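You operate a simulated robot arm through the tools that you are given. There is no shell and no other tool. Be economical: measure what you need, move in short steps, check, and stop when the job is done.

The job below is to be done with a simulated two-armed robot. You get a single attempt, and the scene is never put back.

## Task
Take the blue cloth from the front table and lay it out flat on the middle table.

The check looks at the end state, three seconds after you hand in, the way a careful person would. Anything else that was tipped, shoved, dropped, spilled or broken makes it a failure. Flat cloth is picked up by pressing the open fingertips on it (5 to 10 N) and closing them slowly along it; thin cloth reads only 2 to 8 mm in the jaws.

## Robot
Two 7-joint arms with two-finger parallel grippers on one trunk, on a base that drives. Base frame: it is fixed to the floor where the robot stands at the start and does not move with it; the origin is under the middle of the robot, x ahead of it, y to its left, z up; the surface under the hand at the start is at about z = 800. Units: mm, rad, N and s.
The left shoulder is at the start at [70, 177, 1085], the right one opposite. With the tool pointing down near the work surface each hand reaches from about 300 to 740 mm from the robot's upright axis, wherever it stands, measured 20 degrees to its own side. Places, roughly: middle table [800, 2600, 800]. Payload 3.43 kg a hand.
The TCP of each hand is the grasp point between the finger pads, 30 mm short of the fingertips. In the tool frame z runs along the fingers and y along their closing line. Largest opening 94 mm; finger width 28, thickness 10; the body of the gripper, 50 by 96 mm, starts 55 mm behind the TCP.
Orientation is told as [roll, pitch, yaw] about the base's x, y, z axes, in that order, counted from this pose: with the fingers straight down and closing along the base's y, the tool's x points along the base's -x, its y along +y and its z along -z.

## Interface
- The arms move only by the tool jog_arm. It takes "left_steps", "right_steps" or both (then of equal length, played together; a hand with none holds still); each is a list of rows, each an object of numbers (a shift or turn left out is 0, a gripper value left out holds the last): "x", "y", "z": the shift along the tool's x, y, z in units of 500 mm (1.0 is 500 mm); "rx", "ry", "rz": the turn, a rotation vector about the tool's x, y, z in units of 180 degrees (1.0 is 180 degrees); "claw": the opening, from 0 (shut) to 1 (fully open). In form: [{"x": .., "y": .., "z": .., "rx": .., "ry": .., "rz": .., "claw": ..}, ...]. A call has 1 to 8 rows; each row is the pose to reach, as a shift and turn from the pose commanded when the call began, along the tool's axes at that moment. A call with a number of a shift or a turn outside -1 to 1 is refused whole. A row lasts 0.2 s, in which the tool goes at most 50 mm and 0.15 rad; a call with a longer step from one row to the next is refused whole, and so is a gripper value outside its range. A pose out of reach is approached as far as the arm can. The call stops where the force on the tool passes 40 N (or 10 N more than at its start, if that is more) or the arm is blocked; 0.2 s more then pass. The fingers move at their own pace (about 153 mm/s each) and stop on an object; they squeeze with about 31 N. The grip force told is the motor's: it shows also when the fingers shut on nothing. Time passes only in rows, and 0.2 s behind the last, so rows that repeat a pose let the fingers close. It gives the time, the measured TCP pose, the force on the tool (base axes), the opening and the grip force at its end, in the units of the frame above (readings bear some noise), with the torque about the TCP (base axes, N m) and any sound that the robot's microphone picked up.
- Cameras (640 x 400 px; columns grow to the right, rows downward): "scene" is now at [125.1, 4.8, 1378.4]; the picture's right is [0.05, -1.00, 0.00], its down [-0.79, -0.04, -0.61] and it looks along [0.61, 0.03, -0.79] (base axes); focal length 258 px, centre (320, 200). "left" rides on the left gripper at [76, -14, -103] in its tool frame; the picture's right is [0.18, 0.98, 0.00], its down [-0.75, 0.14, -0.64] and it looks along [-0.63, 0.12, 0.77] (tool axes); focal length 243 px, centre (320, 200). "right" rides on the right gripper at [76, 14, -102] in its tool frame; the picture's right is [-0.18, 0.98, 0.00], its down [-0.75, -0.14, -0.64] and it looks along [-0.63, -0.12, 0.77] (tool axes); focal length 243 px, centre (320, 200).
- camera(camera): a new picture of that camera. No time passes.
- move_column(by): slides the trunk up (or, below 0, down) by that many mm; the arms and the scene camera ride with it, the base frame stays. It gives what a move gives, with no picture.
- base_move(legs): drives the robot by 1 to 6 legs, each [ahead, turn to the left] in mm and rad, along the robot's own axes; the way and the turn of a leg run together, so that a leg with both is an arc; at most 1500 mm and 3.142 rad a leg. The arms and the cameras ride along, it lands a little off, and it stops where it bumps. It gives what a move gives.
- pan_tilt(pan, tilt): turns the head with the scene camera to pan (to the left, within 1.501 rad either way) and tilt (down, from -0.506 to 1.204), counted from straight ahead of the robot. It gives what a move gives.
- probe_pixels(camera, pixels): for up to 12 pixels [column, row] of the newest picture of that camera ("zoom" is the newest enlarged one), the place [x, y, z] in the base frame of the surface seen there, good to about 3 mm. No time passes.
- close_up(camera, box): a new picture of the part [left, top, right, bottom] of that camera's present view, enlarged. No time passes.
- job_done(): hands the job in; it is judged then, once.

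Go step by step. Measure first, check grasps and placings, and put right what went wrong. The budget is 80 turns and 58 pictures, counting those below and the enlarged ones. Unless the task says otherwise, let go and move clear before handing in, and close with one line.

The tools are called after "Request:" as name(argument=value, ...) on one line, values as JSON. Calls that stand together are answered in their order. jog_arm: Moves the arms, as the interface text tells. Its arguments: {"type":"object","properties":{"left_steps":{"type":"array","items":{"type":"object","properties":{"x":{"type":"number"},"y":{"type":"number"},"z":{"type":"number"},"rx":{"type":"number"},"ry":{"type":"number"},"rz":{"type":"number"},"claw":{"type":"number"}}}},"right_steps":{"type":"array","items":{"type":"object","properties":{"x":{"type":"number"},"y":{"type":"number"},"z":{"type":"number"},"rx":{"type":"number"},"ry":{"type":"number"},"rz":{"type":"number"},"claw":{"type":"number"}}}}},"required":[]} The other tools are called the same way: move_column (by) slides the trunk up or down; base_move (legs) drives the base; pan_tilt (pan, tilt) turns the head that bears the scene camera; camera (camera) takes a picture; probe_pixels (camera, pixels) gives the place of the surface under pixels of a picture; close_up (camera, box) takes an enlarged picture of a part of a camera's view; job_done () hands the job in.

At the start:

```text
time: 0.0
left_tool_pos: [400.6, 281.1, 956.9]
left_ee_rot: [0.001, 0.0, 0.001]
left_ft_force: [0.3, 0.0, 0.7]
left_moment: [0.01, 0.01, 0.05]
left_width: 93.9
left_finger_force: 0.1
right_tool_pos: [347.2, -88.0, 1006.1]
right_ee_rot: [0.0, -0.002, 0.004]
right_ft_force: [0.3, 0.3, -0.4]
right_moment: [0.03, -0.04, 0.02]
right_width: 93.8
right_finger_force: 0.1
trunk travel left (down, up): [-665.0, 175.0]
robot x, y, heading: [-3.2, 3.9, -0.002]
head pan, tilt: [0.049, 0.918]
```

scene: 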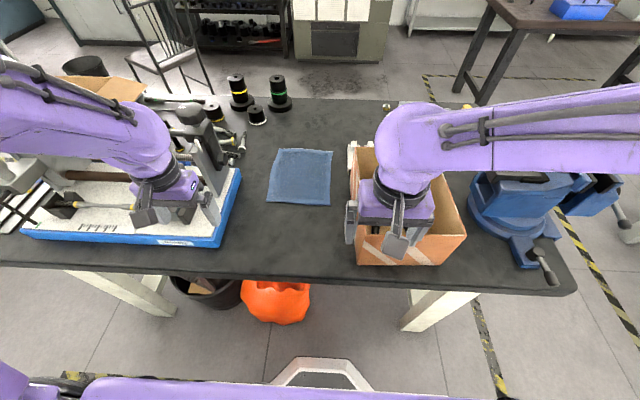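
right: 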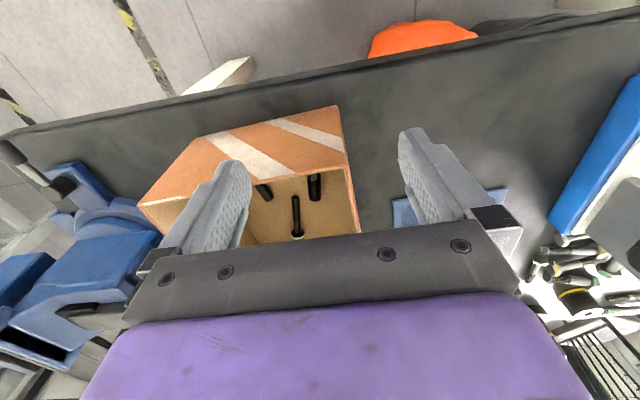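
left: 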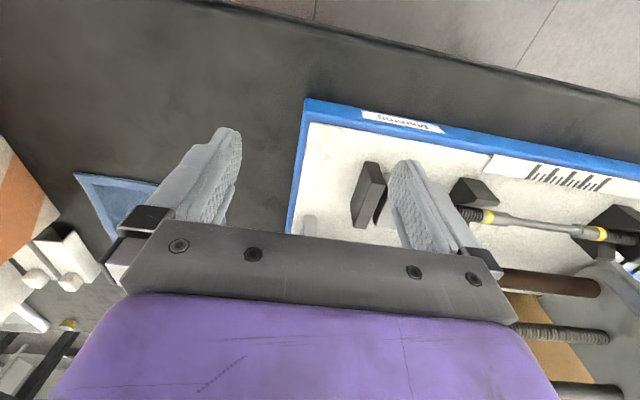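

The blue cloth lies around pixels (270-332, 148-205) of the scene view, between the tray and the cardboard box. I'll measure its corners and the obstacles nearby.

Request:
probe_pixels(camera="scene", pixels=[[279, 150], [331, 152], [329, 204], [268, 201], [300, 178], [350, 146], [358, 262], [240, 170], [216, 245], [345, 180], [300, 240], [257, 115]])

Request:
close_up(camera="scene", box=[220, 120, 380, 220])

```text
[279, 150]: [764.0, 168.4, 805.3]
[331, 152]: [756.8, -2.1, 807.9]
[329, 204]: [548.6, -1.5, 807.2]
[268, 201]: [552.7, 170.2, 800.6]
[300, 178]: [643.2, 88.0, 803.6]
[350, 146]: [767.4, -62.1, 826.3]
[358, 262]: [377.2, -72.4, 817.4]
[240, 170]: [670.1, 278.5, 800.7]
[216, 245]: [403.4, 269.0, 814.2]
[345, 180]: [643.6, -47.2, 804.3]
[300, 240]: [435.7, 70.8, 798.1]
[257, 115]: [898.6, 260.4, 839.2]
```

```text
4.00 times, centred on (300, 170) of scene
```

zoom: 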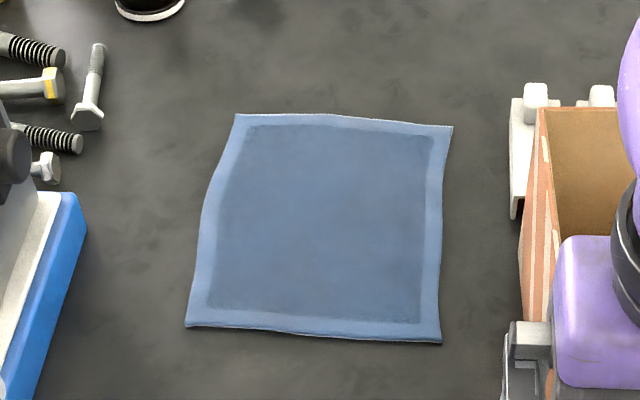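

The cloth spans about x 549-764, y 0-170. I'll look left toward the middle table before choosing an approach, and check the box height.

Request:
probe_pixels(camera="scene", pixels=[[356, 150], [352, 250], [462, 236], [372, 148], [385, 108], [185, 130], [213, 190], [155, 215]])

Request:
pan_tilt(pan=1.3, tilt=0.45)

Request:
camera(camera="scene")

```text
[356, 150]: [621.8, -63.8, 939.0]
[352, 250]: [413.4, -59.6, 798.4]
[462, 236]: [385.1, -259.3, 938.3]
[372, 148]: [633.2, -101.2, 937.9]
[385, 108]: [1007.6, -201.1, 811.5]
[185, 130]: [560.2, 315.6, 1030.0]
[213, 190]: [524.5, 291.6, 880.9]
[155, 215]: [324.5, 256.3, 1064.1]
```

```text
time: 1.4
left_tool_pos: [397.8, 280.8, 956.1]
left_ee_rot: [-0.001, 0.0, 0.001]
left_ft_force: [-0.2, -0.5, 1.2]
left_moment: [-0.03, -0.05, 0.06]
left_width: 94.1
left_finger_force: 0.1
right_tool_pos: [347.7, -87.1, 1006.1]
right_ee_rot: [0.0, 0.0, 0.003]
right_ft_force: [0.5, 0.3, -0.4]
right_moment: [0.01, -0.01, 0.01]
right_width: 93.9
right_finger_force: 0.0
trunk travel left (down, up): [-665.0, 175.0]
robot x, y, heading: [-0.2, 3.4, -0.003]
head pan, tilt: [1.3, 0.45]
```

```text
53 pictures are left
```

scene: 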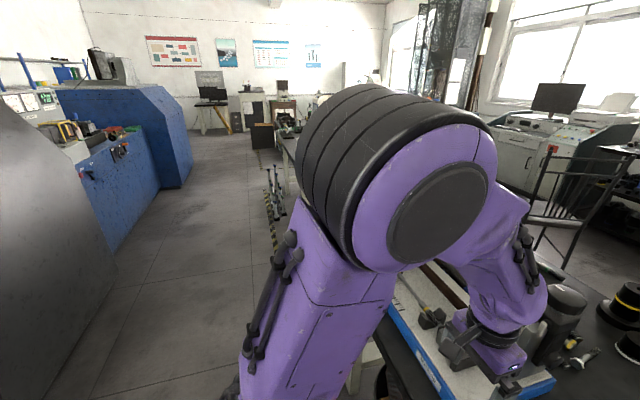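

The middle table is hidden behind the arm, and there is a free corridor on the left. The box top is at z 938 and its wall is at y≈-60, so I'll grip the near edge with both hands yawed so the jaws close along x. First I'll move both hands above that edge, staying high.

Request:
jog_arm(left_steps=[{"z": -0.09}, {"x": -0.05, "y": -0.03, "z": -0.12}, {"x": -0.11, "y": -0.08, "z": -0.12}, {"x": -0.17, "y": -0.12, "z": -0.12}, {"x": -0.23, "y": -0.16, "z": -0.12}, {"x": -0.29, "y": -0.2, "z": -0.12}, {"x": -0.348, "y": -0.246, "z": -0.12}], right_steps=[{"x": -0.064, "y": 0.03}, {"x": -0.128, "y": 0.06}, {"x": -0.192, "y": 0.09}, {"x": -0.256, "y": 0.12}, {"x": -0.32, "y": 0.15}, {"x": -0.385, "y": 0.18}, {"x": -0.449, "y": 0.208}])

Request:
jog_arm(left_steps=[{"rz": 0.047}, {"rz": 0.094}, {"rz": 0.141}, {"rz": 0.188}, {"rz": 0.235}, {"rz": 0.282}])

Request:
jog_arm(left_steps=[{"rz": 0.047}, {"rz": 0.094}, {"rz": 0.141}, {"rz": 0.188}, {"rz": 0.218}])

Request:
jog_arm(right_steps=[{"rz": 0.047}, {"rz": 0.094}, {"rz": 0.141}, {"rz": 0.188}, {"rz": 0.235}, {"rz": 0.282}])

Request:
jog_arm(right_steps=[{"rz": 0.047}, {"rz": 0.094}, {"rz": 0.141}, {"rz": 0.188}, {"rz": 0.218}])

Request:
pan_tilt(pan=0.049, tilt=0.918)

Request:
camera(camera="scene")

```text
time: 3.0
left_tool_pos: [577.8, 157.8, 1013.5]
left_ee_rot: [-0.002, 0.004, 0.001]
left_ft_force: [1.0, -0.1, 0.0]
left_moment: [0.03, 0.05, 0.01]
left_width: 94.1
left_finger_force: 0.0
left hand out of reach, approached as far as the arm can: row 1
right_tool_pos: [574.9, 15.7, 1005.0]
right_ee_rot: [-0.001, 0.004, 0.005]
right_ft_force: [0.4, 0.3, -0.2]
right_moment: [-0.04, 0.07, -0.03]
right_width: 94.1
right_finger_force: 0.0
trunk travel left (down, up): [-665.0, 175.0]
robot x, y, heading: [-0.4, 0.2, 0.0]
head pan, tilt: [1.3, 0.45]
```

```text
time: 4.4
left_tool_pos: [575.3, 157.4, 1014.3]
left_ee_rot: [0.0, 0.001, -0.89]
left_ft_force: [-0.2, 0.5, -0.3]
left_moment: [0.02, 0.02, 0.05]
left_width: 93.9
left_finger_force: 0.1
right_tool_pos: [571.5, 15.8, 1006.3]
right_ee_rot: [0.0, 0.0, 0.004]
right_ft_force: [-0.4, 0.8, -0.1]
right_moment: [0.02, -0.02, -0.01]
right_width: 94.0
right_finger_force: 0.1
trunk travel left (down, up): [-665.0, 175.0]
robot x, y, heading: [1.6, 1.3, 0.006]
head pan, tilt: [1.3, 0.45]
```

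```text
time: 5.6
left_tool_pos: [575.8, 157.9, 1014.7]
left_ee_rot: [0.0, -0.001, -1.571]
left_ft_force: [0.3, -0.1, 0.2]
left_moment: [0.01, 0.0, -0.02]
left_width: 94.0
left_finger_force: 0.1
right_tool_pos: [571.9, 16.6, 1007.1]
right_ee_rot: [0.0, -0.001, 0.004]
right_ft_force: [-0.2, -0.2, 0.3]
right_moment: [-0.03, 0.0, -0.02]
right_width: 94.1
right_finger_force: 0.1
trunk travel left (down, up): [-665.0, 175.0]
robot x, y, heading: [-1.8, -2.3, 0.006]
head pan, tilt: [1.3, 0.45]
```

```text
time: 7.0
left_tool_pos: [575.5, 158.5, 1016.1]
left_ee_rot: [0.0, 0.001, -1.569]
left_ft_force: [0.0, -0.8, -0.5]
left_moment: [-0.02, -0.01, 0.01]
left_width: 94.0
left_finger_force: 0.0
right_tool_pos: [580.6, 0.8, 1017.9]
right_ee_rot: [0.027, 0.033, -0.923]
right_ft_force: [0.4, 0.8, 0.1]
right_moment: [0.03, -0.03, 0.0]
right_width: 93.7
right_finger_force: 0.1
trunk travel left (down, up): [-665.0, 175.0]
robot x, y, heading: [-0.3, 2.1, 0.002]
head pan, tilt: [1.3, 0.45]
```

```text
time: 8.2
left_tool_pos: [574.2, 158.1, 1015.2]
left_ee_rot: [0.0, 0.002, -1.568]
left_ft_force: [-0.4, 0.3, 0.5]
left_moment: [0.0, 0.0, 0.02]
left_width: 94.0
left_finger_force: 0.0
right_tool_pos: [584.0, -3.8, 1014.8]
right_ee_rot: [-0.005, 0.045, -1.616]
right_ft_force: [-0.4, -0.4, 0.2]
right_moment: [-0.01, -0.05, 0.01]
right_width: 93.9
right_finger_force: 0.2
trunk travel left (down, up): [-665.0, 175.0]
robot x, y, heading: [4.8, -0.5, 0.004]
head pan, tilt: [1.3, 0.45]
```

```text
time: 9.7
left_tool_pos: [574.9, 159.3, 1015.5]
left_ee_rot: [0.001, -0.002, -1.569]
left_ft_force: [-0.4, -0.6, -0.2]
left_moment: [0.03, 0.01, -0.01]
left_width: 94.1
left_finger_force: 0.0
right_tool_pos: [582.2, -2.9, 1014.2]
right_ee_rot: [-0.008, 0.045, -1.611]
right_ft_force: [0.4, -0.2, 0.1]
right_moment: [0.0, 0.04, -0.01]
right_width: 94.0
right_finger_force: 0.1
trunk travel left (down, up): [-665.0, 175.0]
robot x, y, heading: [-0.5, -0.0, 0.004]
head pan, tilt: [0.049, 0.918]
```

```text
52 pictures are left
```

scene: 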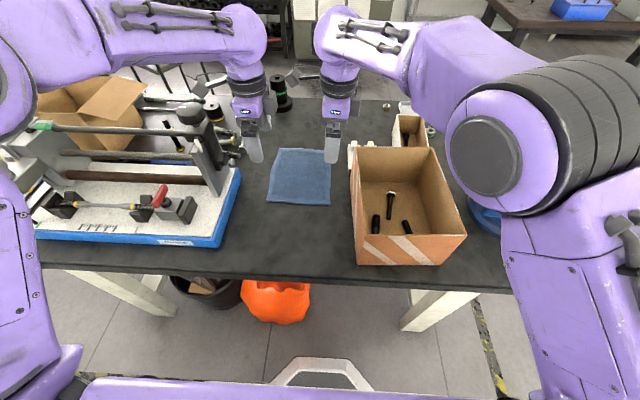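

Both hands are above the near edge, but the right one reads [583, -3] with a slight tilt, so it's near a joint limit. I'll lower both toward z 890 and see whether it recovers.

Request:
jog_arm(left_steps=[{"z": 0.08, "claw": 0.42}, {"z": 0.16}, {"z": 0.2}, {"z": 0.2}], right_steps=[{"z": 0.08, "claw": 0.42}, {"z": 0.16}, {"z": 0.2}, {"z": 0.2}])

```text
time: 10.7
left_tool_pos: [576.1, 158.4, 914.5]
left_ee_rot: [-0.001, 0.002, -1.567]
left_ft_force: [-0.5, 0.2, 0.2]
left_moment: [-0.03, 0.0, 0.02]
left_width: 39.5
left_finger_force: 0.1
right_tool_pos: [576.4, 8.6, 910.3]
right_ee_rot: [-0.002, 0.016, -1.588]
right_ft_force: [0.7, -1.1, 0.1]
right_moment: [0.0, 0.05, 0.02]
right_width: 39.6
right_finger_force: 0.2
trunk travel left (down, up): [-665.0, 175.0]
robot x, y, heading: [0.9, -0.3, 0.003]
head pan, tilt: [0.049, 0.918]
```

The right hand improved to [576, 9] with almost no tilt. I'll lower 35 mm more and look.

Request:
jog_arm(left_steps=[{"z": 0.06}, {"z": 0.08}, {"z": 0.08}], right_steps=[{"z": 0.06}, {"z": 0.08}, {"z": 0.08}])

Request:
camera(camera="right")

Request:
close_up(camera="scene", box=[200, 100, 392, 220])

```text
time: 11.5
left_tool_pos: [574.0, 157.8, 874.8]
left_ee_rot: [0.002, -0.001, -1.57]
left_ft_force: [-0.5, -0.7, 0.3]
left_moment: [0.02, -0.03, 0.01]
left_width: 39.6
left_finger_force: 0.1
right_tool_pos: [574.6, 13.4, 868.2]
right_ee_rot: [-0.001, 0.004, -1.576]
right_ft_force: [0.3, -0.2, 0.6]
right_moment: [0.03, -0.01, -0.01]
right_width: 39.4
right_finger_force: 0.2
trunk travel left (down, up): [-665.0, 175.0]
robot x, y, heading: [-1.4, 2.3, 0.001]
head pan, tilt: [0.049, 0.918]
```

```text
51 pictures are left
```

right: 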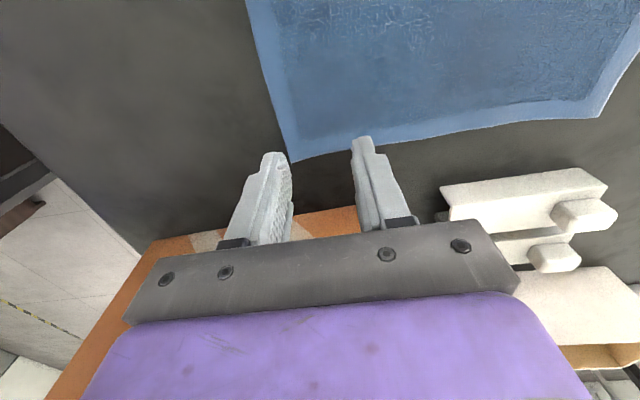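

```text
3.33 times, centred on (296, 160) of scene
```

zoom: 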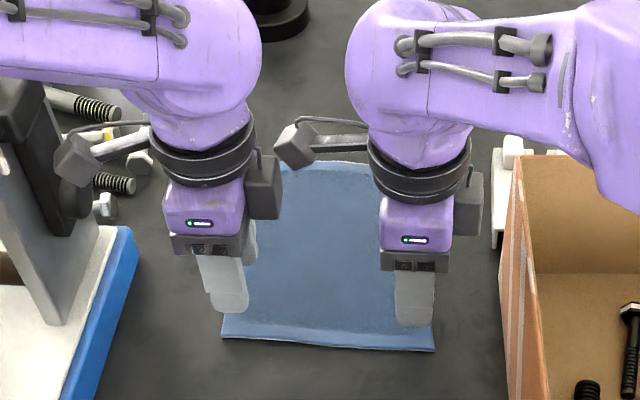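

The right fingers hang just above the near-right corner of the cloth (pixel 292,162). I'll probe the cloth's edges in both views.

Request:
probe_pixels(camera="right", pixels=[[294, 160], [330, 148], [440, 136], [597, 116], [264, 60], [250, 4]])

Request:
probe_pixels(camera="zoom", pixels=[[222, 336], [300, 343], [434, 349], [230, 320]])

Request:
camera(camera="left")

```text
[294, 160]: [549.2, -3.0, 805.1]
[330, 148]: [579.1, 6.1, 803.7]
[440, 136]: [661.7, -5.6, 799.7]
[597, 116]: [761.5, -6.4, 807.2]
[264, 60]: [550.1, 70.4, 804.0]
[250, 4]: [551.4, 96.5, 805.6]
```

```text
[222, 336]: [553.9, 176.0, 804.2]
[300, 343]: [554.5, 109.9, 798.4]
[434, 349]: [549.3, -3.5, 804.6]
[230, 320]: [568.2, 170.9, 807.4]
```

```text
49 pictures are left
```

left: 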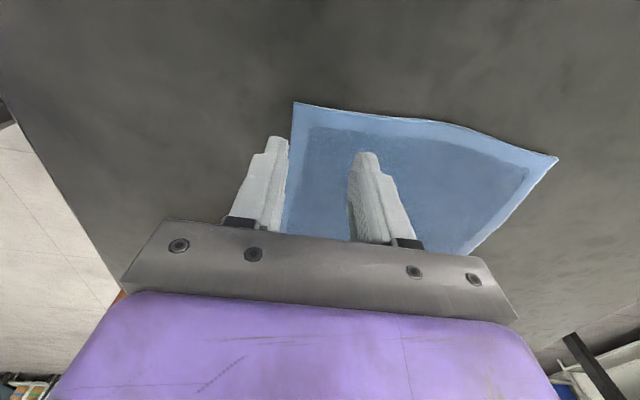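

The cloth edge is at x≈550-554, with y from -3 to 176, and both finger pairs sit well over the corners. I'll go down close to contact, shifting 5 mm further onto the cloth.

Request:
jog_arm(left_steps=[{"y": 0.012, "z": 0.04}, {"y": 0.012, "z": 0.072}, {"y": 0.012, "z": 0.072}], right_steps=[{"y": 0.01, "z": 0.03}, {"y": 0.01, "z": 0.06}, {"y": 0.01, "z": 0.06}])

```text
time: 12.3
left_tool_pos: [580.1, 157.6, 840.1]
left_ee_rot: [0.0, 0.001, -1.569]
left_ft_force: [-0.3, -0.8, -0.2]
left_moment: [0.03, -0.01, 0.01]
left_width: 39.4
left_finger_force: 0.1
right_tool_pos: [576.9, 16.7, 835.9]
right_ee_rot: [0.0, -0.002, -1.567]
right_ft_force: [-0.7, 0.3, -0.3]
right_moment: [0.0, -0.01, 0.0]
right_width: 39.8
right_finger_force: 0.0
trunk travel left (down, up): [-665.0, 175.0]
robot x, y, heading: [-0.1, 1.1, -0.002]
head pan, tilt: [0.049, 0.918]
```

Request:
jog_arm(left_steps=[{"z": 0.006}, {"z": 0.012}, {"z": 0.012}], right_steps=[{"y": 0.004, "z": 0.003}, {"y": 0.006, "z": 0.006}, {"y": 0.006, "z": 0.006}])

```text
time: 13.1
left_tool_pos: [579.4, 157.1, 835.7]
left_ee_rot: [0.006, 0.0, -1.571]
left_ft_force: [-1.0, -6.9, 15.4]
left_moment: [2.29, -0.02, 0.25]
left_width: 39.4
left_finger_force: 0.1
right_tool_pos: [577.7, 14.7, 836.0]
right_ee_rot: [0.003, 0.001, -1.57]
right_ft_force: [0.2, 0.0, 0.4]
right_moment: [0.02, -0.02, 0.04]
right_width: 39.5
right_finger_force: 0.0
trunk travel left (down, up): [-665.0, 175.0]
robot x, y, heading: [-1.0, -1.2, 0.004]
head pan, tilt: [0.049, 0.918]
```

The left hand reads 15 N with a 2.3 N·m moment, which means contact out to its +y side, probably the camera bracket on the tray fixture rather than the cloth. I'll back it up and look.

Request:
jog_arm(left_steps=[{"z": -0.02}, {"z": -0.04}])

Request:
close_up(camera="scene", box=[160, 80, 352, 200])

```text
time: 13.8
left_tool_pos: [579.2, 162.4, 850.6]
left_ee_rot: [-0.009, 0.007, -1.567]
left_ft_force: [1.6, 1.3, -0.9]
left_moment: [-0.11, 0.15, 0.08]
left_width: 39.6
left_finger_force: 0.0
right_tool_pos: [581.6, 17.2, 836.7]
right_ee_rot: [0.01, 0.005, -1.57]
right_ft_force: [-1.7, -1.8, 2.6]
right_moment: [0.41, -0.18, 0.13]
right_width: 39.5
right_finger_force: 0.1
trunk travel left (down, up): [-665.0, 175.0]
robot x, y, heading: [-0.9, 0.8, -0.0]
head pan, tilt: [0.049, 0.918]
stopped in row 2 (left hand): the force on the tool passed its limit at 43 N (the readings are from after the stop); the commanded pose is now the measured one
```

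```text
3.33 times, centred on (256, 140) of scene
```

zoom: 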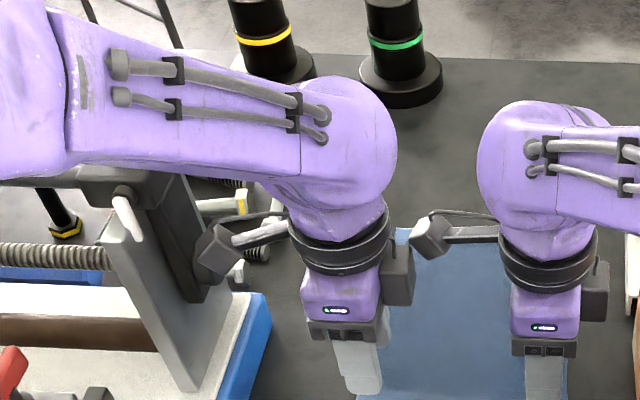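

The left hand is now free (about 1 N), but its camera block (zoom 215,245) sits right against the fixture's black bar. I'll measure the clearances there and between the two hands.

Request:
probe_pixels(camera="zoom", pixels=[[205, 250], [222, 260], [195, 280], [185, 240], [190, 190], [240, 285], [210, 310], [400, 270], [414, 290], [418, 240], [432, 240], [185, 360]])

```text
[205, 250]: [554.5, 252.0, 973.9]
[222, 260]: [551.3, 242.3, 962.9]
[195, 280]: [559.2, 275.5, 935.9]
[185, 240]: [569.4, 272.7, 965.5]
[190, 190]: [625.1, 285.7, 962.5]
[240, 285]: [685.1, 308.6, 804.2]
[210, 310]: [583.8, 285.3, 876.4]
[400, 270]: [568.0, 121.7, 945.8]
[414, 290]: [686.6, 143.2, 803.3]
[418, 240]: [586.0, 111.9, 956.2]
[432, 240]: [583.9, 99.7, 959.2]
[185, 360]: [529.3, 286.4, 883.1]
```

The left camera block (y≈260) is only about 10 mm from the fixture (y≈272), and the right hand's camera nearly touches the left hand. I'll lift the right hand clear, move the left away from the fixture and raise it, then return both to yaw 0, with cameras toward the robot.

Request:
jog_arm(right_steps=[{"z": -0.05}, {"z": -0.14}, {"z": -0.23}, {"z": -0.32}, {"z": -0.34}])

Request:
jog_arm(left_steps=[{"x": -0.03}, {"x": -0.05}, {"x": -0.05, "z": -0.06}, {"x": -0.05, "z": -0.14}, {"x": -0.05, "z": -0.22}, {"x": -0.05, "z": -0.28}])

```text
time: 15.0
left_tool_pos: [577.9, 161.9, 850.7]
left_ee_rot: [-0.009, 0.006, -1.567]
left_ft_force: [-0.5, -0.2, -0.2]
left_moment: [-0.03, -0.05, -0.01]
left_width: 39.4
left_finger_force: 0.0
right_tool_pos: [584.9, 4.8, 996.9]
right_ee_rot: [-0.019, 0.017, -1.596]
right_ft_force: [0.4, -0.1, 0.7]
right_moment: [0.04, 0.01, 0.01]
right_width: 39.4
right_finger_force: 0.1
trunk travel left (down, up): [-665.0, 175.0]
robot x, y, heading: [-2.0, -2.9, 0.001]
head pan, tilt: [0.049, 0.918]
```

```text
time: 16.4
left_tool_pos: [578.3, 136.3, 990.9]
left_ee_rot: [-0.008, 0.005, -1.566]
left_ft_force: [-1.0, 0.6, -0.2]
left_moment: [0.0, 0.0, -0.04]
left_width: 39.7
left_finger_force: 0.1
right_tool_pos: [585.6, 5.7, 1007.4]
right_ee_rot: [-0.006, 0.026, -1.593]
right_ft_force: [-0.1, -0.5, -0.4]
right_moment: [0.0, 0.0, 0.0]
right_width: 39.6
right_finger_force: 0.0
trunk travel left (down, up): [-665.0, 175.0]
robot x, y, heading: [3.3, -3.2, 0.003]
head pan, tilt: [0.049, 0.918]
```

Both are high and free. Now I'll rotate the right hand back to yaw 0, then the left.

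Request:
jog_arm(right_steps=[{"rz": -0.047}, {"rz": -0.094}, {"rz": -0.141}, {"rz": -0.188}, {"rz": -0.235}, {"rz": -0.282}, {"rz": -0.329}, {"rz": -0.375}])

Request:
jog_arm(right_steps=[{"rz": -0.047}, {"rz": -0.094}, {"rz": -0.132}, {"rz": -0.132}], left_steps=[{"rz": -0.047}, {"rz": -0.094}, {"rz": -0.141}, {"rz": -0.188}])

Request:
jog_arm(left_steps=[{"rz": -0.047}, {"rz": -0.094}, {"rz": -0.141}, {"rz": -0.188}, {"rz": -0.235}, {"rz": -0.282}, {"rz": -0.312}])

Request:
camera(camera="scene")

```text
time: 17.2
left_tool_pos: [579.5, 138.3, 991.0]
left_ee_rot: [-0.013, 0.008, -1.564]
left_ft_force: [0.0, 0.8, 0.8]
left_moment: [0.01, -0.04, -0.01]
left_width: 39.3
left_finger_force: 0.0
right_tool_pos: [586.7, 2.4, 1005.1]
right_ee_rot: [0.005, 0.008, -1.236]
right_ft_force: [0.5, 0.0, 0.8]
right_moment: [0.0, 0.01, -0.01]
right_width: 39.5
right_finger_force: 0.0
trunk travel left (down, up): [-665.0, 175.0]
robot x, y, heading: [0.8, 1.8, 0.003]
head pan, tilt: [0.049, 0.918]
stopped in row 3 (right hand): the force on the tool passed its limit at 42 N (the readings are from after the stop); the commanded pose is now the measured one
```

```text
time: 18.2
left_tool_pos: [580.2, 137.8, 989.3]
left_ee_rot: [-0.003, 0.012, -0.97]
left_ft_force: [0.5, 0.2, 0.7]
left_moment: [-0.04, 0.0, 0.01]
left_width: 39.3
left_finger_force: 0.1
right_tool_pos: [585.7, 5.6, 1005.9]
right_ee_rot: [0.007, 0.003, -0.818]
right_ft_force: [-0.1, 0.3, 0.1]
right_moment: [0.0, 0.01, 0.0]
right_width: 39.4
right_finger_force: 0.0
trunk travel left (down, up): [-665.0, 175.0]
robot x, y, heading: [-2.6, -1.8, -0.0]
head pan, tilt: [0.049, 0.918]
```

```text
time: 19.8
left_tool_pos: [579.2, 139.2, 989.5]
left_ee_rot: [0.009, 0.008, 0.01]
left_ft_force: [-0.9, -0.6, -0.5]
left_moment: [0.02, 0.0, 0.0]
left_width: 39.3
left_finger_force: 0.1
right_tool_pos: [585.7, 4.9, 1005.2]
right_ee_rot: [0.009, 0.004, -0.819]
right_ft_force: [-0.3, -0.1, 0.3]
right_moment: [0.0, 0.01, -0.01]
right_width: 39.4
right_finger_force: 0.0
trunk travel left (down, up): [-665.0, 175.0]
robot x, y, heading: [4.3, -0.3, -0.003]
head pan, tilt: [0.049, 0.918]
```

```text
47 pictures are left
```

scene: 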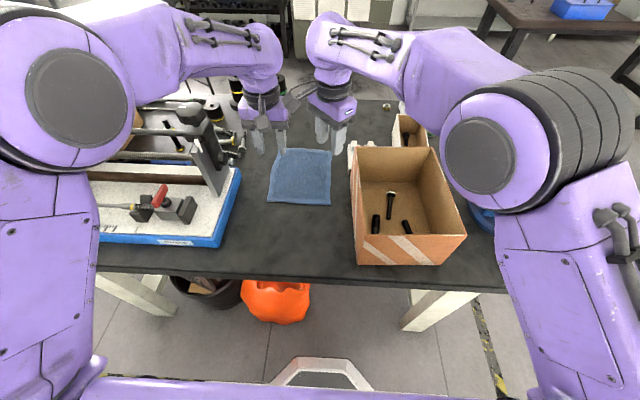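

The 42 N stop was a wrist jerk near its limit; nothing was touched, and the tray and box look unchanged. I'll set modest yaws (right -0.45, left +0.25) so the jaws pinch across the near corners, and place the hands over them.

Request:
jog_arm(left_steps=[{"x": -0.003, "y": 0.014, "rz": -0.038, "claw": 0.36}, {"x": -0.006, "y": 0.028, "rz": -0.076}, {"x": -0.006, "y": 0.028, "rz": -0.076}], right_steps=[{"x": 0.01, "y": 0.005, "rz": -0.04, "claw": 0.36}, {"x": 0.02, "y": 0.01, "rz": -0.08}, {"x": 0.029, "y": 0.016, "rz": -0.117}])

Request:
jog_arm(left_steps=[{"z": 0.08}, {"z": 0.16}, {"z": 0.22}, {"z": 0.22}], right_steps=[{"z": 0.08}, {"z": 0.16}, {"z": 0.24}, {"z": 0.26}])

Request:
close_up(camera="scene", box=[200, 100, 392, 220])

```text
time: 20.6
left_tool_pos: [582.6, 152.0, 989.7]
left_ee_rot: [0.011, 0.006, 0.245]
left_ft_force: [0.1, 0.5, 0.8]
left_moment: [-0.01, 0.0, -0.02]
left_width: 33.8
left_finger_force: 0.0
right_tool_pos: [582.2, 21.3, 1006.1]
right_ee_rot: [0.009, -0.002, -0.45]
right_ft_force: [-0.3, 0.4, 0.0]
right_moment: [0.05, 0.03, -0.01]
right_width: 33.7
right_finger_force: 0.1
trunk travel left (down, up): [-665.0, 175.0]
robot x, y, heading: [-0.8, -1.4, 0.002]
head pan, tilt: [0.049, 0.918]
```

```text
time: 21.6
left_tool_pos: [580.6, 153.4, 878.5]
left_ee_rot: [0.011, 0.006, 0.245]
left_ft_force: [0.5, 0.2, 0.0]
left_moment: [0.01, 0.0, -0.01]
left_width: 33.9
left_finger_force: 0.0
right_tool_pos: [583.1, 19.8, 875.5]
right_ee_rot: [0.008, 0.0, -0.454]
right_ft_force: [-0.3, 0.4, 0.0]
right_moment: [0.0, -0.01, 0.01]
right_width: 33.9
right_finger_force: 0.2
trunk travel left (down, up): [-665.0, 175.0]
robot x, y, heading: [-1.8, 1.2, -0.003]
head pan, tilt: [0.049, 0.918]
```

```text
3.33 times, centred on (296, 160) of scene
```

zoom: 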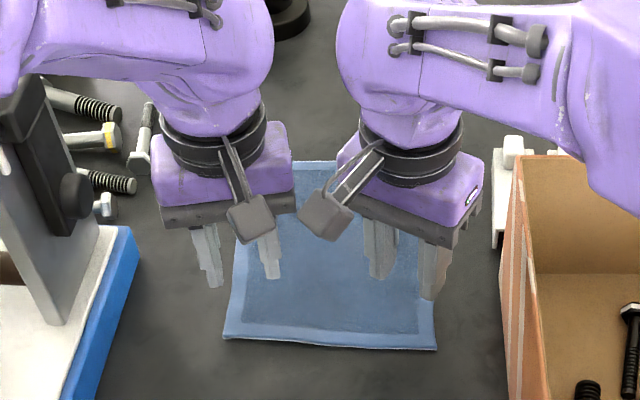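

Both hands are clear, and the jaws sit over the near corners. I'll narrow the opening so both fingers land on cloth, then descend to just above contact.

Request:
jog_arm(left_steps=[{"y": -0.006, "z": 0.04, "claw": 0.28}, {"y": -0.006, "z": 0.074}, {"y": -0.006, "z": 0.074}], right_steps=[{"z": 0.04, "claw": 0.28}, {"z": 0.07}, {"z": 0.07}])

Request:
jog_arm(left_steps=[{"z": 0.006}, {"z": 0.01}, {"z": 0.01}], right_steps=[{"z": 0.006}, {"z": 0.01}, {"z": 0.01}])

```text
time: 22.4
left_tool_pos: [582.0, 151.2, 843.0]
left_ee_rot: [0.01, 0.008, 0.245]
left_ft_force: [0.4, 0.0, -0.5]
left_moment: [-0.01, -0.02, -0.01]
left_width: 26.0
left_finger_force: 0.0
right_tool_pos: [582.8, 21.3, 839.7]
right_ee_rot: [0.007, 0.001, -0.45]
right_ft_force: [0.5, 0.1, 0.0]
right_moment: [0.02, -0.01, -0.01]
right_width: 26.1
right_finger_force: 0.1
trunk travel left (down, up): [-665.0, 175.0]
robot x, y, heading: [-2.2, -1.4, -0.002]
head pan, tilt: [0.049, 0.918]
```

```text
time: 23.2
left_tool_pos: [581.1, 150.9, 838.2]
left_ee_rot: [0.011, 0.008, 0.246]
left_ft_force: [-0.2, 0.0, 0.0]
left_moment: [-0.01, 0.0, 0.02]
left_width: 26.3
left_finger_force: 0.2
right_tool_pos: [582.2, 21.7, 835.8]
right_ee_rot: [0.005, 0.001, -0.449]
right_ft_force: [-0.6, -0.1, 1.0]
right_moment: [0.0, -0.02, 0.0]
right_width: 26.3
right_finger_force: 0.1
trunk travel left (down, up): [-665.0, 175.0]
robot x, y, heading: [-2.2, 1.8, -0.001]
head pan, tilt: [0.049, 0.918]
```

Request:
jog_arm(left_steps=[{"z": 0.005}, {"z": 0.008}, {"z": 0.008}], right_steps=[{"z": 0.003}, {"z": 0.005}, {"z": 0.005}])

```text
time: 24.0
left_tool_pos: [581.2, 150.0, 833.0]
left_ee_rot: [0.012, 0.005, 0.246]
left_ft_force: [0.1, -0.5, 2.2]
left_moment: [-0.03, -0.08, 0.02]
left_width: 26.2
left_finger_force: 0.0
right_tool_pos: [582.5, 21.9, 834.3]
right_ee_rot: [0.008, -0.002, -0.449]
right_ft_force: [-0.1, 0.1, 4.0]
right_moment: [-0.03, 0.03, -0.02]
right_width: 26.3
right_finger_force: 0.0
trunk travel left (down, up): [-665.0, 175.0]
robot x, y, heading: [-4.0, 2.9, 0.001]
head pan, tilt: [0.049, 0.918]
```

Both tips touch (2 N left, 4 N right). I'll press a little more.

Request:
jog_arm(left_steps=[{"z": 0.003}, {"z": 0.004}], right_steps=[{"z": 0.002}, {"z": 0.003}])

```text
time: 24.6
left_tool_pos: [581.2, 150.6, 833.2]
left_ee_rot: [0.008, 0.003, 0.245]
left_ft_force: [2.0, 0.5, 10.8]
left_moment: [-0.02, -0.08, 0.06]
left_width: 26.3
left_finger_force: 0.1
right_tool_pos: [581.2, 22.3, 834.0]
right_ee_rot: [0.01, -0.002, -0.451]
right_ft_force: [2.1, 0.8, 9.0]
right_moment: [-0.01, -0.02, -0.02]
right_width: 26.3
right_finger_force: 0.0
trunk travel left (down, up): [-665.0, 175.0]
robot x, y, heading: [-2.0, 1.8, -0.004]
head pan, tilt: [0.049, 0.918]
```

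Pressing at 9-11 N. Now I'll close slowly along the cloth.

Request:
jog_arm(left_steps=[{"claw": 0.24}, {"claw": 0.2}, {"claw": 0.16}, {"claw": 0.12}, {"claw": 0.08}, {"claw": 0.04}, {"claw": 0.0}, {"claw": 0.0}], right_steps=[{"claw": 0.24}, {"claw": 0.2}, {"claw": 0.16}, {"claw": 0.12}, {"claw": 0.08}, {"claw": 0.04}, {"claw": 0.0}, {"claw": 0.0}])

Request:
close_up(camera="scene", box=[200, 100, 392, 220])

```text
time: 26.4
left_tool_pos: [579.7, 150.4, 831.7]
left_ee_rot: [0.009, 0.005, 0.246]
left_ft_force: [0.6, -2.5, 10.8]
left_moment: [-0.04, 0.02, 0.03]
left_width: 3.9
left_finger_force: 30.8
right_tool_pos: [580.0, 21.0, 832.6]
right_ee_rot: [0.012, -0.002, -0.449]
right_ft_force: [-2.1, 0.3, 10.3]
right_moment: [0.06, 0.02, -0.01]
right_width: 0.0
right_finger_force: 31.2
trunk travel left (down, up): [-665.0, 175.0]
robot x, y, heading: [-1.5, -0.7, -0.003]
head pan, tilt: [0.049, 0.918]
```

```text
3.33 times, centred on (296, 160) of scene
```

zoom: 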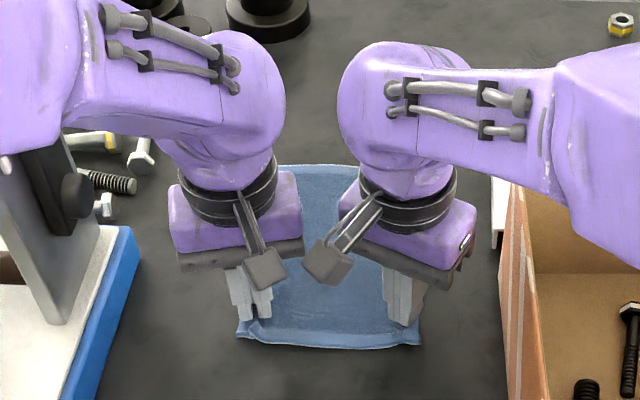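

The left hand holds cloth (3.9 mm), but the right shut on nothing (0.0). I'll raise the right slightly, reopen it, and look at where the corner is.

Request:
jog_arm(right_steps=[{"z": -0.03}, {"z": -0.06, "claw": 0.3}, {"z": -0.06}])

Request:
camera(camera="right")

Request:
close_up(camera="scene", box=[240, 140, 368, 220])

```text
time: 27.2
left_tool_pos: [580.8, 150.5, 833.2]
left_ee_rot: [0.011, 0.004, 0.247]
left_ft_force: [-1.8, -0.1, 14.9]
left_moment: [-0.05, 0.03, -0.01]
left_width: 3.5
left_finger_force: 31.5
right_tool_pos: [580.2, 21.0, 863.2]
right_ee_rot: [0.009, -0.001, -0.451]
right_ft_force: [0.1, -0.3, 0.1]
right_moment: [0.0, -0.04, -0.02]
right_width: 28.1
right_finger_force: 0.1
trunk travel left (down, up): [-665.0, 175.0]
robot x, y, heading: [2.1, 3.2, -0.001]
head pan, tilt: [0.049, 0.918]
```

```text
44 pictures are left
```

right: 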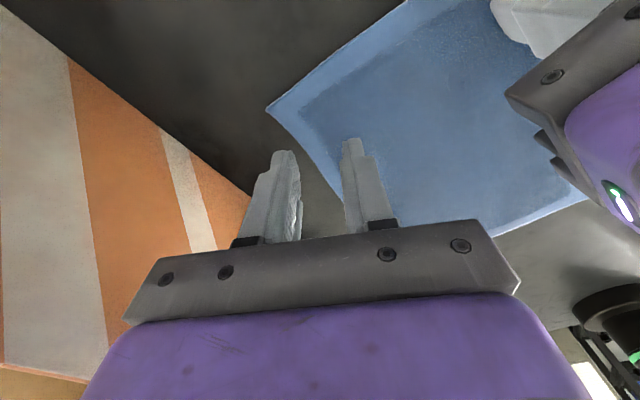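

```text
5.00 times, centred on (304, 180) of scene
```

zoom: 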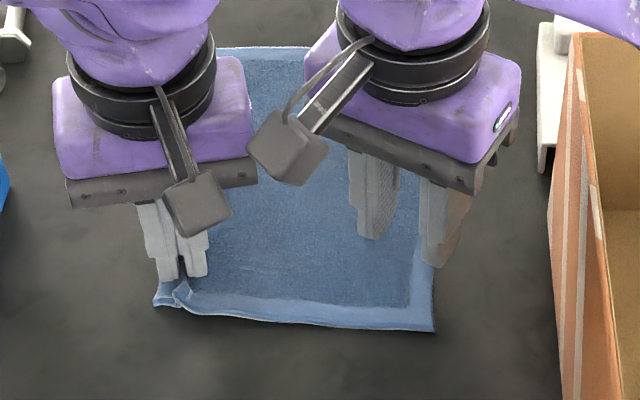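

Request:
probe_pixels(camera="right", pixels=[[270, 108], [305, 143], [330, 170], [340, 198]])

Request:
probe_pixels(camera="zoom", pixels=[[433, 329], [433, 270], [300, 322], [160, 303], [185, 310], [240, 180]])

```text
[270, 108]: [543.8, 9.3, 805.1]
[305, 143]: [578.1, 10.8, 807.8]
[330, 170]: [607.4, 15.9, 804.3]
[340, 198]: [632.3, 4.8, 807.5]
```

```text
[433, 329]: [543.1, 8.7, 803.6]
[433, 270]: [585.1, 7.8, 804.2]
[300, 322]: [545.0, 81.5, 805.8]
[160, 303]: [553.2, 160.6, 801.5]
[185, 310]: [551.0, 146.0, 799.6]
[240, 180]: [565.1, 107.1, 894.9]
```

The right edge has moved in to y≈9 with its corner at (543, 9), so the outer finger had missed. I'll turn the right hand to yaw -0.2 and move it 9 mm inward and 8 mm nearer, then press again.

Request:
jog_arm(right_steps=[{"x": 0.011, "y": 0.004, "rz": -0.04, "claw": 0.27}, {"x": 0.022, "y": 0.009, "rz": -0.08}, {"x": 0.022, "y": 0.009, "z": 0.03, "rz": -0.08}, {"x": 0.022, "y": 0.009, "z": 0.054, "rz": -0.08}, {"x": 0.022, "y": 0.009, "z": 0.056, "rz": -0.08}])

Request:
close_up(camera="scene", box=[240, 140, 368, 220])

```text
time: 28.4
left_tool_pos: [579.6, 149.3, 832.7]
left_ee_rot: [0.01, 0.004, 0.246]
left_ft_force: [-1.9, -0.1, 14.6]
left_moment: [-0.01, 0.05, 0.01]
left_width: 3.7
left_finger_force: 30.7
right_tool_pos: [572.7, 30.6, 835.2]
right_ee_rot: [0.008, -0.004, -0.199]
right_ft_force: [-0.3, 0.6, 1.0]
right_moment: [0.02, 0.02, -0.03]
right_width: 25.4
right_finger_force: 0.1
trunk travel left (down, up): [-665.0, 175.0]
robot x, y, heading: [-0.4, 1.1, 0.003]
head pan, tilt: [0.049, 0.918]
```

```text
5.00 times, centred on (304, 180) of scene
```

zoom: 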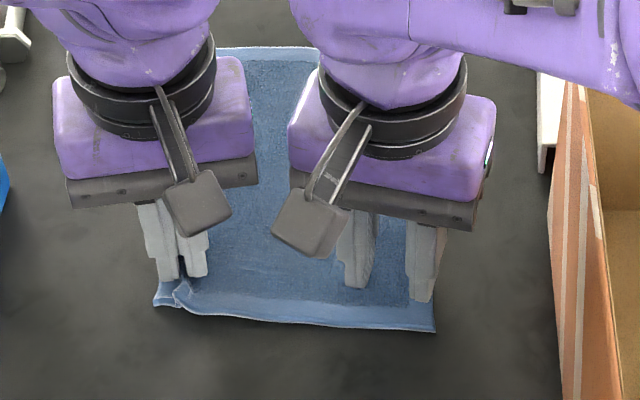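

The outer right finger now sits on the hem near the corner (420,295). I'll press a bit more and close slowly, adding a hair of press as it closes.

Request:
jog_arm(right_steps=[{"z": 0.004}, {"z": 0.006}])

Request:
jog_arm(right_steps=[{"claw": 0.23}, {"claw": 0.19}, {"claw": 0.15}, {"claw": 0.11}, {"claw": 0.07}, {"claw": 0.03}, {"claw": 0.0}, {"claw": 0.0}])

```text
time: 29.0
left_tool_pos: [579.8, 150.2, 833.0]
left_ee_rot: [0.01, 0.004, 0.246]
left_ft_force: [2.7, -1.0, 11.0]
left_moment: [-0.07, -0.08, 0.02]
left_width: 4.1
left_finger_force: 30.8
right_tool_pos: [573.5, 30.0, 832.2]
right_ee_rot: [0.008, -0.006, -0.199]
right_ft_force: [-3.0, -0.5, 13.4]
right_moment: [-0.06, 0.14, 0.02]
right_width: 25.4
right_finger_force: 0.0
trunk travel left (down, up): [-665.0, 175.0]
robot x, y, heading: [1.6, 0.8, 0.003]
head pan, tilt: [0.049, 0.918]
```

```text
time: 30.8
left_tool_pos: [578.9, 150.1, 833.0]
left_ee_rot: [0.008, 0.004, 0.247]
left_ft_force: [0.8, -7.8, 7.9]
left_moment: [-0.27, -0.08, 0.07]
left_width: 3.8
left_finger_force: 30.8
right_tool_pos: [573.2, 31.2, 832.9]
right_ee_rot: [0.01, -0.005, -0.201]
right_ft_force: [1.5, 8.7, 22.5]
right_moment: [0.28, -0.09, 0.01]
right_width: 4.8
right_finger_force: 30.8
trunk travel left (down, up): [-665.0, 175.0]
robot x, y, heading: [4.0, 1.8, 0.001]
head pan, tilt: [0.049, 0.918]
```

Both hands hold cloth (3.8 and 4.8 mm), with some tension between them. I'll ease them 2 mm together and lift gently.

Request:
jog_arm(left_steps=[{"y": -0.003, "z": -0.02}, {"y": -0.003, "z": -0.06}, {"y": -0.003, "z": -0.1}, {"y": -0.003, "z": -0.15}, {"y": -0.003, "z": -0.2}, {"y": -0.003, "z": -0.25}, {"y": -0.003, "z": -0.3}, {"y": -0.003, "z": -0.3}], right_steps=[{"y": 0.001, "z": -0.02}, {"y": 0.001, "z": -0.06}, {"y": 0.001, "z": -0.1}, {"y": 0.001, "z": -0.15}, {"y": 0.001, "z": -0.2}, {"y": 0.001, "z": -0.25}, {"y": 0.001, "z": -0.3}, {"y": 0.001, "z": -0.3}])

Request:
camera(camera="scene")

```text
time: 32.6
left_tool_pos: [584.5, 148.3, 981.4]
left_ee_rot: [0.011, 0.009, 0.247]
left_ft_force: [-0.7, -8.0, -0.9]
left_moment: [-0.25, -0.02, 0.08]
left_width: 4.0
left_finger_force: 30.9
right_tool_pos: [575.2, 29.0, 979.2]
right_ee_rot: [0.009, 0.006, -0.204]
right_ft_force: [0.2, 8.1, 0.9]
right_moment: [0.26, 0.0, -0.03]
right_width: 4.0
right_finger_force: 30.7
trunk travel left (down, up): [-665.0, 175.0]
robot x, y, heading: [-4.3, -0.6, -0.007]
head pan, tilt: [0.049, 0.918]
```

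```text
41 pictures are left
```

scene: 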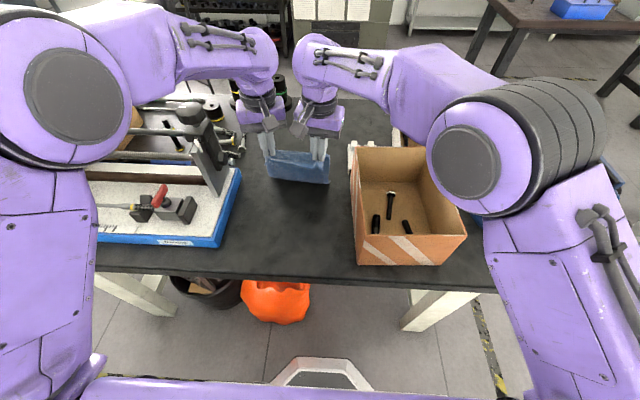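

Both hold and the cloth hangs flat between them (270-330, 150-185). I'll raise the trunk so the bottom hem clears everything, then back away from the table.

Request:
move_column(by=130)

Request:
base_move(legs=[[-300, 0]])

Request:
pan_tilt(pan=1.45, tilt=0.5)

Request:
camera(camera="scene")

```text
time: 34.1
left_tool_pos: [582.9, 147.3, 1111.9]
left_ee_rot: [0.011, 0.008, 0.247]
left_ft_force: [-0.4, -8.6, -0.7]
left_moment: [-0.24, -0.01, 0.08]
left_width: 3.8
left_finger_force: 31.2
right_tool_pos: [576.5, 27.9, 1112.0]
right_ee_rot: [0.013, 0.0, -0.205]
right_ft_force: [0.7, 8.2, 0.4]
right_moment: [0.25, -0.01, 0.0]
right_width: 3.7
right_finger_force: 30.7
trunk travel left (down, up): [-795.0, 45.0]
robot x, y, heading: [-2.2, 0.6, 0.002]
head pan, tilt: [0.049, 0.918]
```

```text
time: 36.2
left_tool_pos: [281.8, 149.0, 1111.9]
left_ee_rot: [0.012, 0.009, 0.248]
left_ft_force: [0.1, -9.7, -0.7]
left_moment: [-0.3, 0.03, 0.04]
left_width: 4.0
left_finger_force: 30.7
right_tool_pos: [275.8, 29.2, 1110.6]
right_ee_rot: [0.014, 0.0, -0.201]
right_ft_force: [1.1, 8.7, 0.3]
right_moment: [0.28, 0.0, -0.03]
right_width: 3.8
right_finger_force: 31.3
trunk travel left (down, up): [-795.0, 45.0]
robot x, y, heading: [-304.3, -0.1, 0.003]
head pan, tilt: [0.049, 0.918]
```

```text
time: 37.7
left_tool_pos: [281.0, 150.1, 1112.0]
left_ee_rot: [0.011, 0.006, 0.25]
left_ft_force: [0.5, -9.3, 0.7]
left_moment: [-0.28, 0.05, 0.08]
left_width: 3.8
left_finger_force: 30.9
right_tool_pos: [274.6, 28.7, 1110.4]
right_ee_rot: [0.014, 0.002, -0.203]
right_ft_force: [0.1, 9.2, -0.4]
right_moment: [0.32, -0.01, 0.03]
right_width: 3.9
right_finger_force: 31.2
trunk travel left (down, up): [-795.0, 45.0]
robot x, y, heading: [-300.8, -0.6, 0.003]
head pan, tilt: [1.45, 0.499]
```

```text
40 pictures are left
```

scene: 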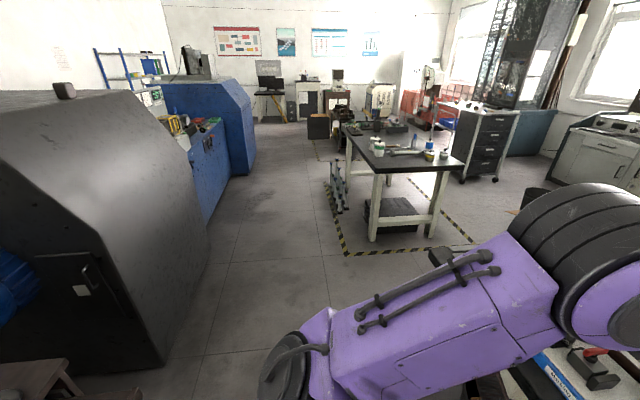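

The middle table is at pixels (345-460, 125-165), with some items on it and something leaning at its left side (338,185). I'll measure it and take an enlarged view.

Request:
probe_pixels(camera="scene", pixels=[[372, 168], [458, 164], [348, 128], [375, 240], [345, 250], [440, 235], [338, 200], [205, 270], [120, 370], [255, 170], [410, 155], [232, 220]])

Request:
close_up(camera="scene", box=[310, 90, 502, 210])

```text
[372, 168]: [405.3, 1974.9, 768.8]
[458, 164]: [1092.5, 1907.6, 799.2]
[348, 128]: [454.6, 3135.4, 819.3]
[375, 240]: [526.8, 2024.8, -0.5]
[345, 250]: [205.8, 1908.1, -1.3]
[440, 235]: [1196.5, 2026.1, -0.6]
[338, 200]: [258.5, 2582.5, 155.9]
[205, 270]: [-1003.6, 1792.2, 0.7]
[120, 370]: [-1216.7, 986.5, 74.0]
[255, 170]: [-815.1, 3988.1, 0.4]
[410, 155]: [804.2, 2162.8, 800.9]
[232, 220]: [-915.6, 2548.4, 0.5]
```

```text
3.33 times, centred on (406, 150) of scene
```

zoom: 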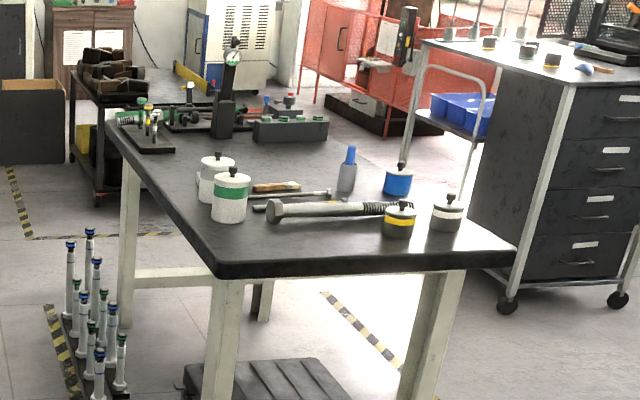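

The table's near end (toward us) looks free between the edge and the hammer and cans, so I'll measure that zone along with the other gaps.

Request:
probe_pixels(camera="zoom", pixels=[[222, 266], [512, 245], [275, 218], [230, 222], [398, 238], [445, 228], [300, 250], [450, 250], [300, 170], [345, 192], [215, 170], [120, 150]])

Request:
probe_pixels(camera="scene", pixels=[[520, 225], [500, 205], [465, 240], [535, 355], [420, 350], [300, 350], [270, 380], [575, 375]])

```text
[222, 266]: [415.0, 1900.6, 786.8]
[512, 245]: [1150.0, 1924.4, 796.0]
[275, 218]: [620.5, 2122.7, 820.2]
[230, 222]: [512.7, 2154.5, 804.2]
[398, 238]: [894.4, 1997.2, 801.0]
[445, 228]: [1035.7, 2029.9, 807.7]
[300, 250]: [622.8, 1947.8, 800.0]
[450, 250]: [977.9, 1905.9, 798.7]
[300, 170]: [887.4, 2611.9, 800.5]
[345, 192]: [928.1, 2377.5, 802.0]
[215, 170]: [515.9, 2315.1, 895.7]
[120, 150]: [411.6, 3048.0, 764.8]
```

```text
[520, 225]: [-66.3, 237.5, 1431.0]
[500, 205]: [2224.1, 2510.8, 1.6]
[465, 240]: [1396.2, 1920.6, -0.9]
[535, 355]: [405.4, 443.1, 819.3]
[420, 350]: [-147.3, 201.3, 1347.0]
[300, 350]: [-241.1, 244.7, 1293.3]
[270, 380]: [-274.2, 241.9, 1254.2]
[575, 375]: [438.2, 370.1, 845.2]
```

The open area on the middle table is around x 430-850, y 2420-2780, best reached from its left side facing +x, with the robot stopping short of the floor rack at x≈200-300. I'll back 50 mm more, turn left, and drive up the corridor.

Request:
base_move(legs=[[-60, 0], [0, 1.571], [1300, 0]])

Request:
pan_tilt(pan=-0.7, tilt=0.55)

Request:
camera(camera="scene")

```text
time: 48.6
left_tool_pos: [-502.2, 1878.7, 1112.6]
left_ee_rot: [0.01, 0.008, 1.81]
left_ft_force: [9.1, -0.4, 0.6]
left_moment: [-0.01, -0.26, 0.01]
left_width: 3.8
left_finger_force: 31.0
right_tool_pos: [-382.4, 1870.8, 1111.6]
right_ee_rot: [0.015, 0.0, 1.357]
right_ft_force: [-8.3, 0.3, 0.6]
right_moment: [0.01, 0.28, -0.11]
right_width: 3.4
right_finger_force: 30.8
trunk travel left (down, up): [-795.0, 45.0]
robot x, y, heading: [-358.1, 1295.6, 1.568]
head pan, tilt: [1.45, 0.499]
```

```text
time: 50.6
left_tool_pos: [-502.1, 1879.0, 1111.9]
left_ee_rot: [0.011, 0.006, 1.81]
left_ft_force: [8.8, -0.8, 0.4]
left_moment: [-0.03, -0.25, -0.01]
left_width: 3.8
left_finger_force: 30.9
right_tool_pos: [-381.8, 1870.4, 1110.5]
right_ee_rot: [0.016, 0.002, 1.357]
right_ft_force: [-8.6, 0.5, 0.6]
right_moment: [0.01, 0.3, -0.12]
right_width: 3.5
right_finger_force: 30.4
trunk travel left (down, up): [-795.0, 45.0]
robot x, y, heading: [-355.9, 1293.8, 1.568]
head pan, tilt: [-0.7, 0.55]
```

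```text
38 pictures are left
```

scene: 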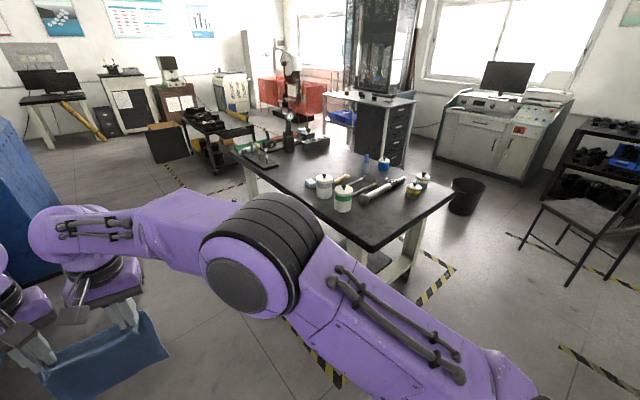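

The cloth still hangs nicely (40-165, 310-395). I'll map the free area on the middle table from here.

Request:
probe_pixels(camera="scene", pixels=[[325, 195], [345, 208], [310, 185], [280, 180], [260, 165], [290, 150], [320, 150], [350, 160], [300, 165], [272, 166], [240, 160], [330, 178]])

Request:
close_up(camera="scene", box=[220, 110, 460, 260])

```text
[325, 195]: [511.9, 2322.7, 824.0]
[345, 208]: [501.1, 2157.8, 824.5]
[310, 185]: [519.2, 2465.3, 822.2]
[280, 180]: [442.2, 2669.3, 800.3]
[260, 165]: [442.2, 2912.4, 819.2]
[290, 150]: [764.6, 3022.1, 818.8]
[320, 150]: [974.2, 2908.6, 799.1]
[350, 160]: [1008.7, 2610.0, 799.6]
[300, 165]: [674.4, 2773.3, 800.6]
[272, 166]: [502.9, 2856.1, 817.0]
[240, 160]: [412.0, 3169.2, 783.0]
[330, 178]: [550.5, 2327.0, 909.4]
```

```text
2.67 times, centred on (340, 185) of scene
```

zoom: 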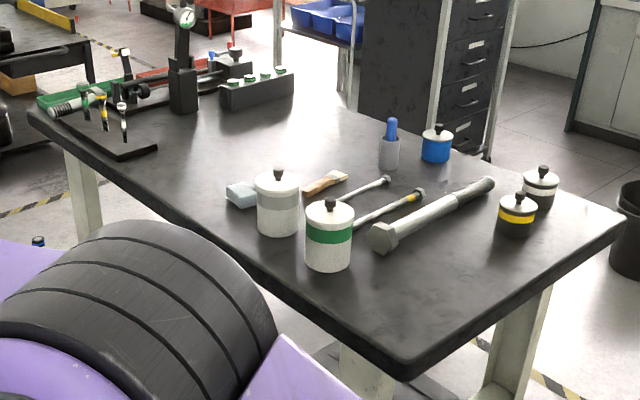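

I'll measure the items that bound the free zone more exactly.

Request:
probe_pixels(camera="zoom", pixels=[[240, 204], [228, 190], [255, 188], [118, 158], [156, 150], [135, 132], [310, 190], [345, 176], [222, 105], [290, 95], [388, 160], [180, 110]])

```text
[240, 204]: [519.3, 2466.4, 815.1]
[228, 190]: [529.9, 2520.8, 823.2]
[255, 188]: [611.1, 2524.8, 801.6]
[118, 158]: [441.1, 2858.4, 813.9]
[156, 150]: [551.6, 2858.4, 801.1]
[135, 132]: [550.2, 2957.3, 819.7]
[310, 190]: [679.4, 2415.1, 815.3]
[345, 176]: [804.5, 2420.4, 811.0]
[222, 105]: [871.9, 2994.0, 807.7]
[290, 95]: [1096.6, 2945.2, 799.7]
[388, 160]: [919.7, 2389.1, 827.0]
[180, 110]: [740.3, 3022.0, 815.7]
```

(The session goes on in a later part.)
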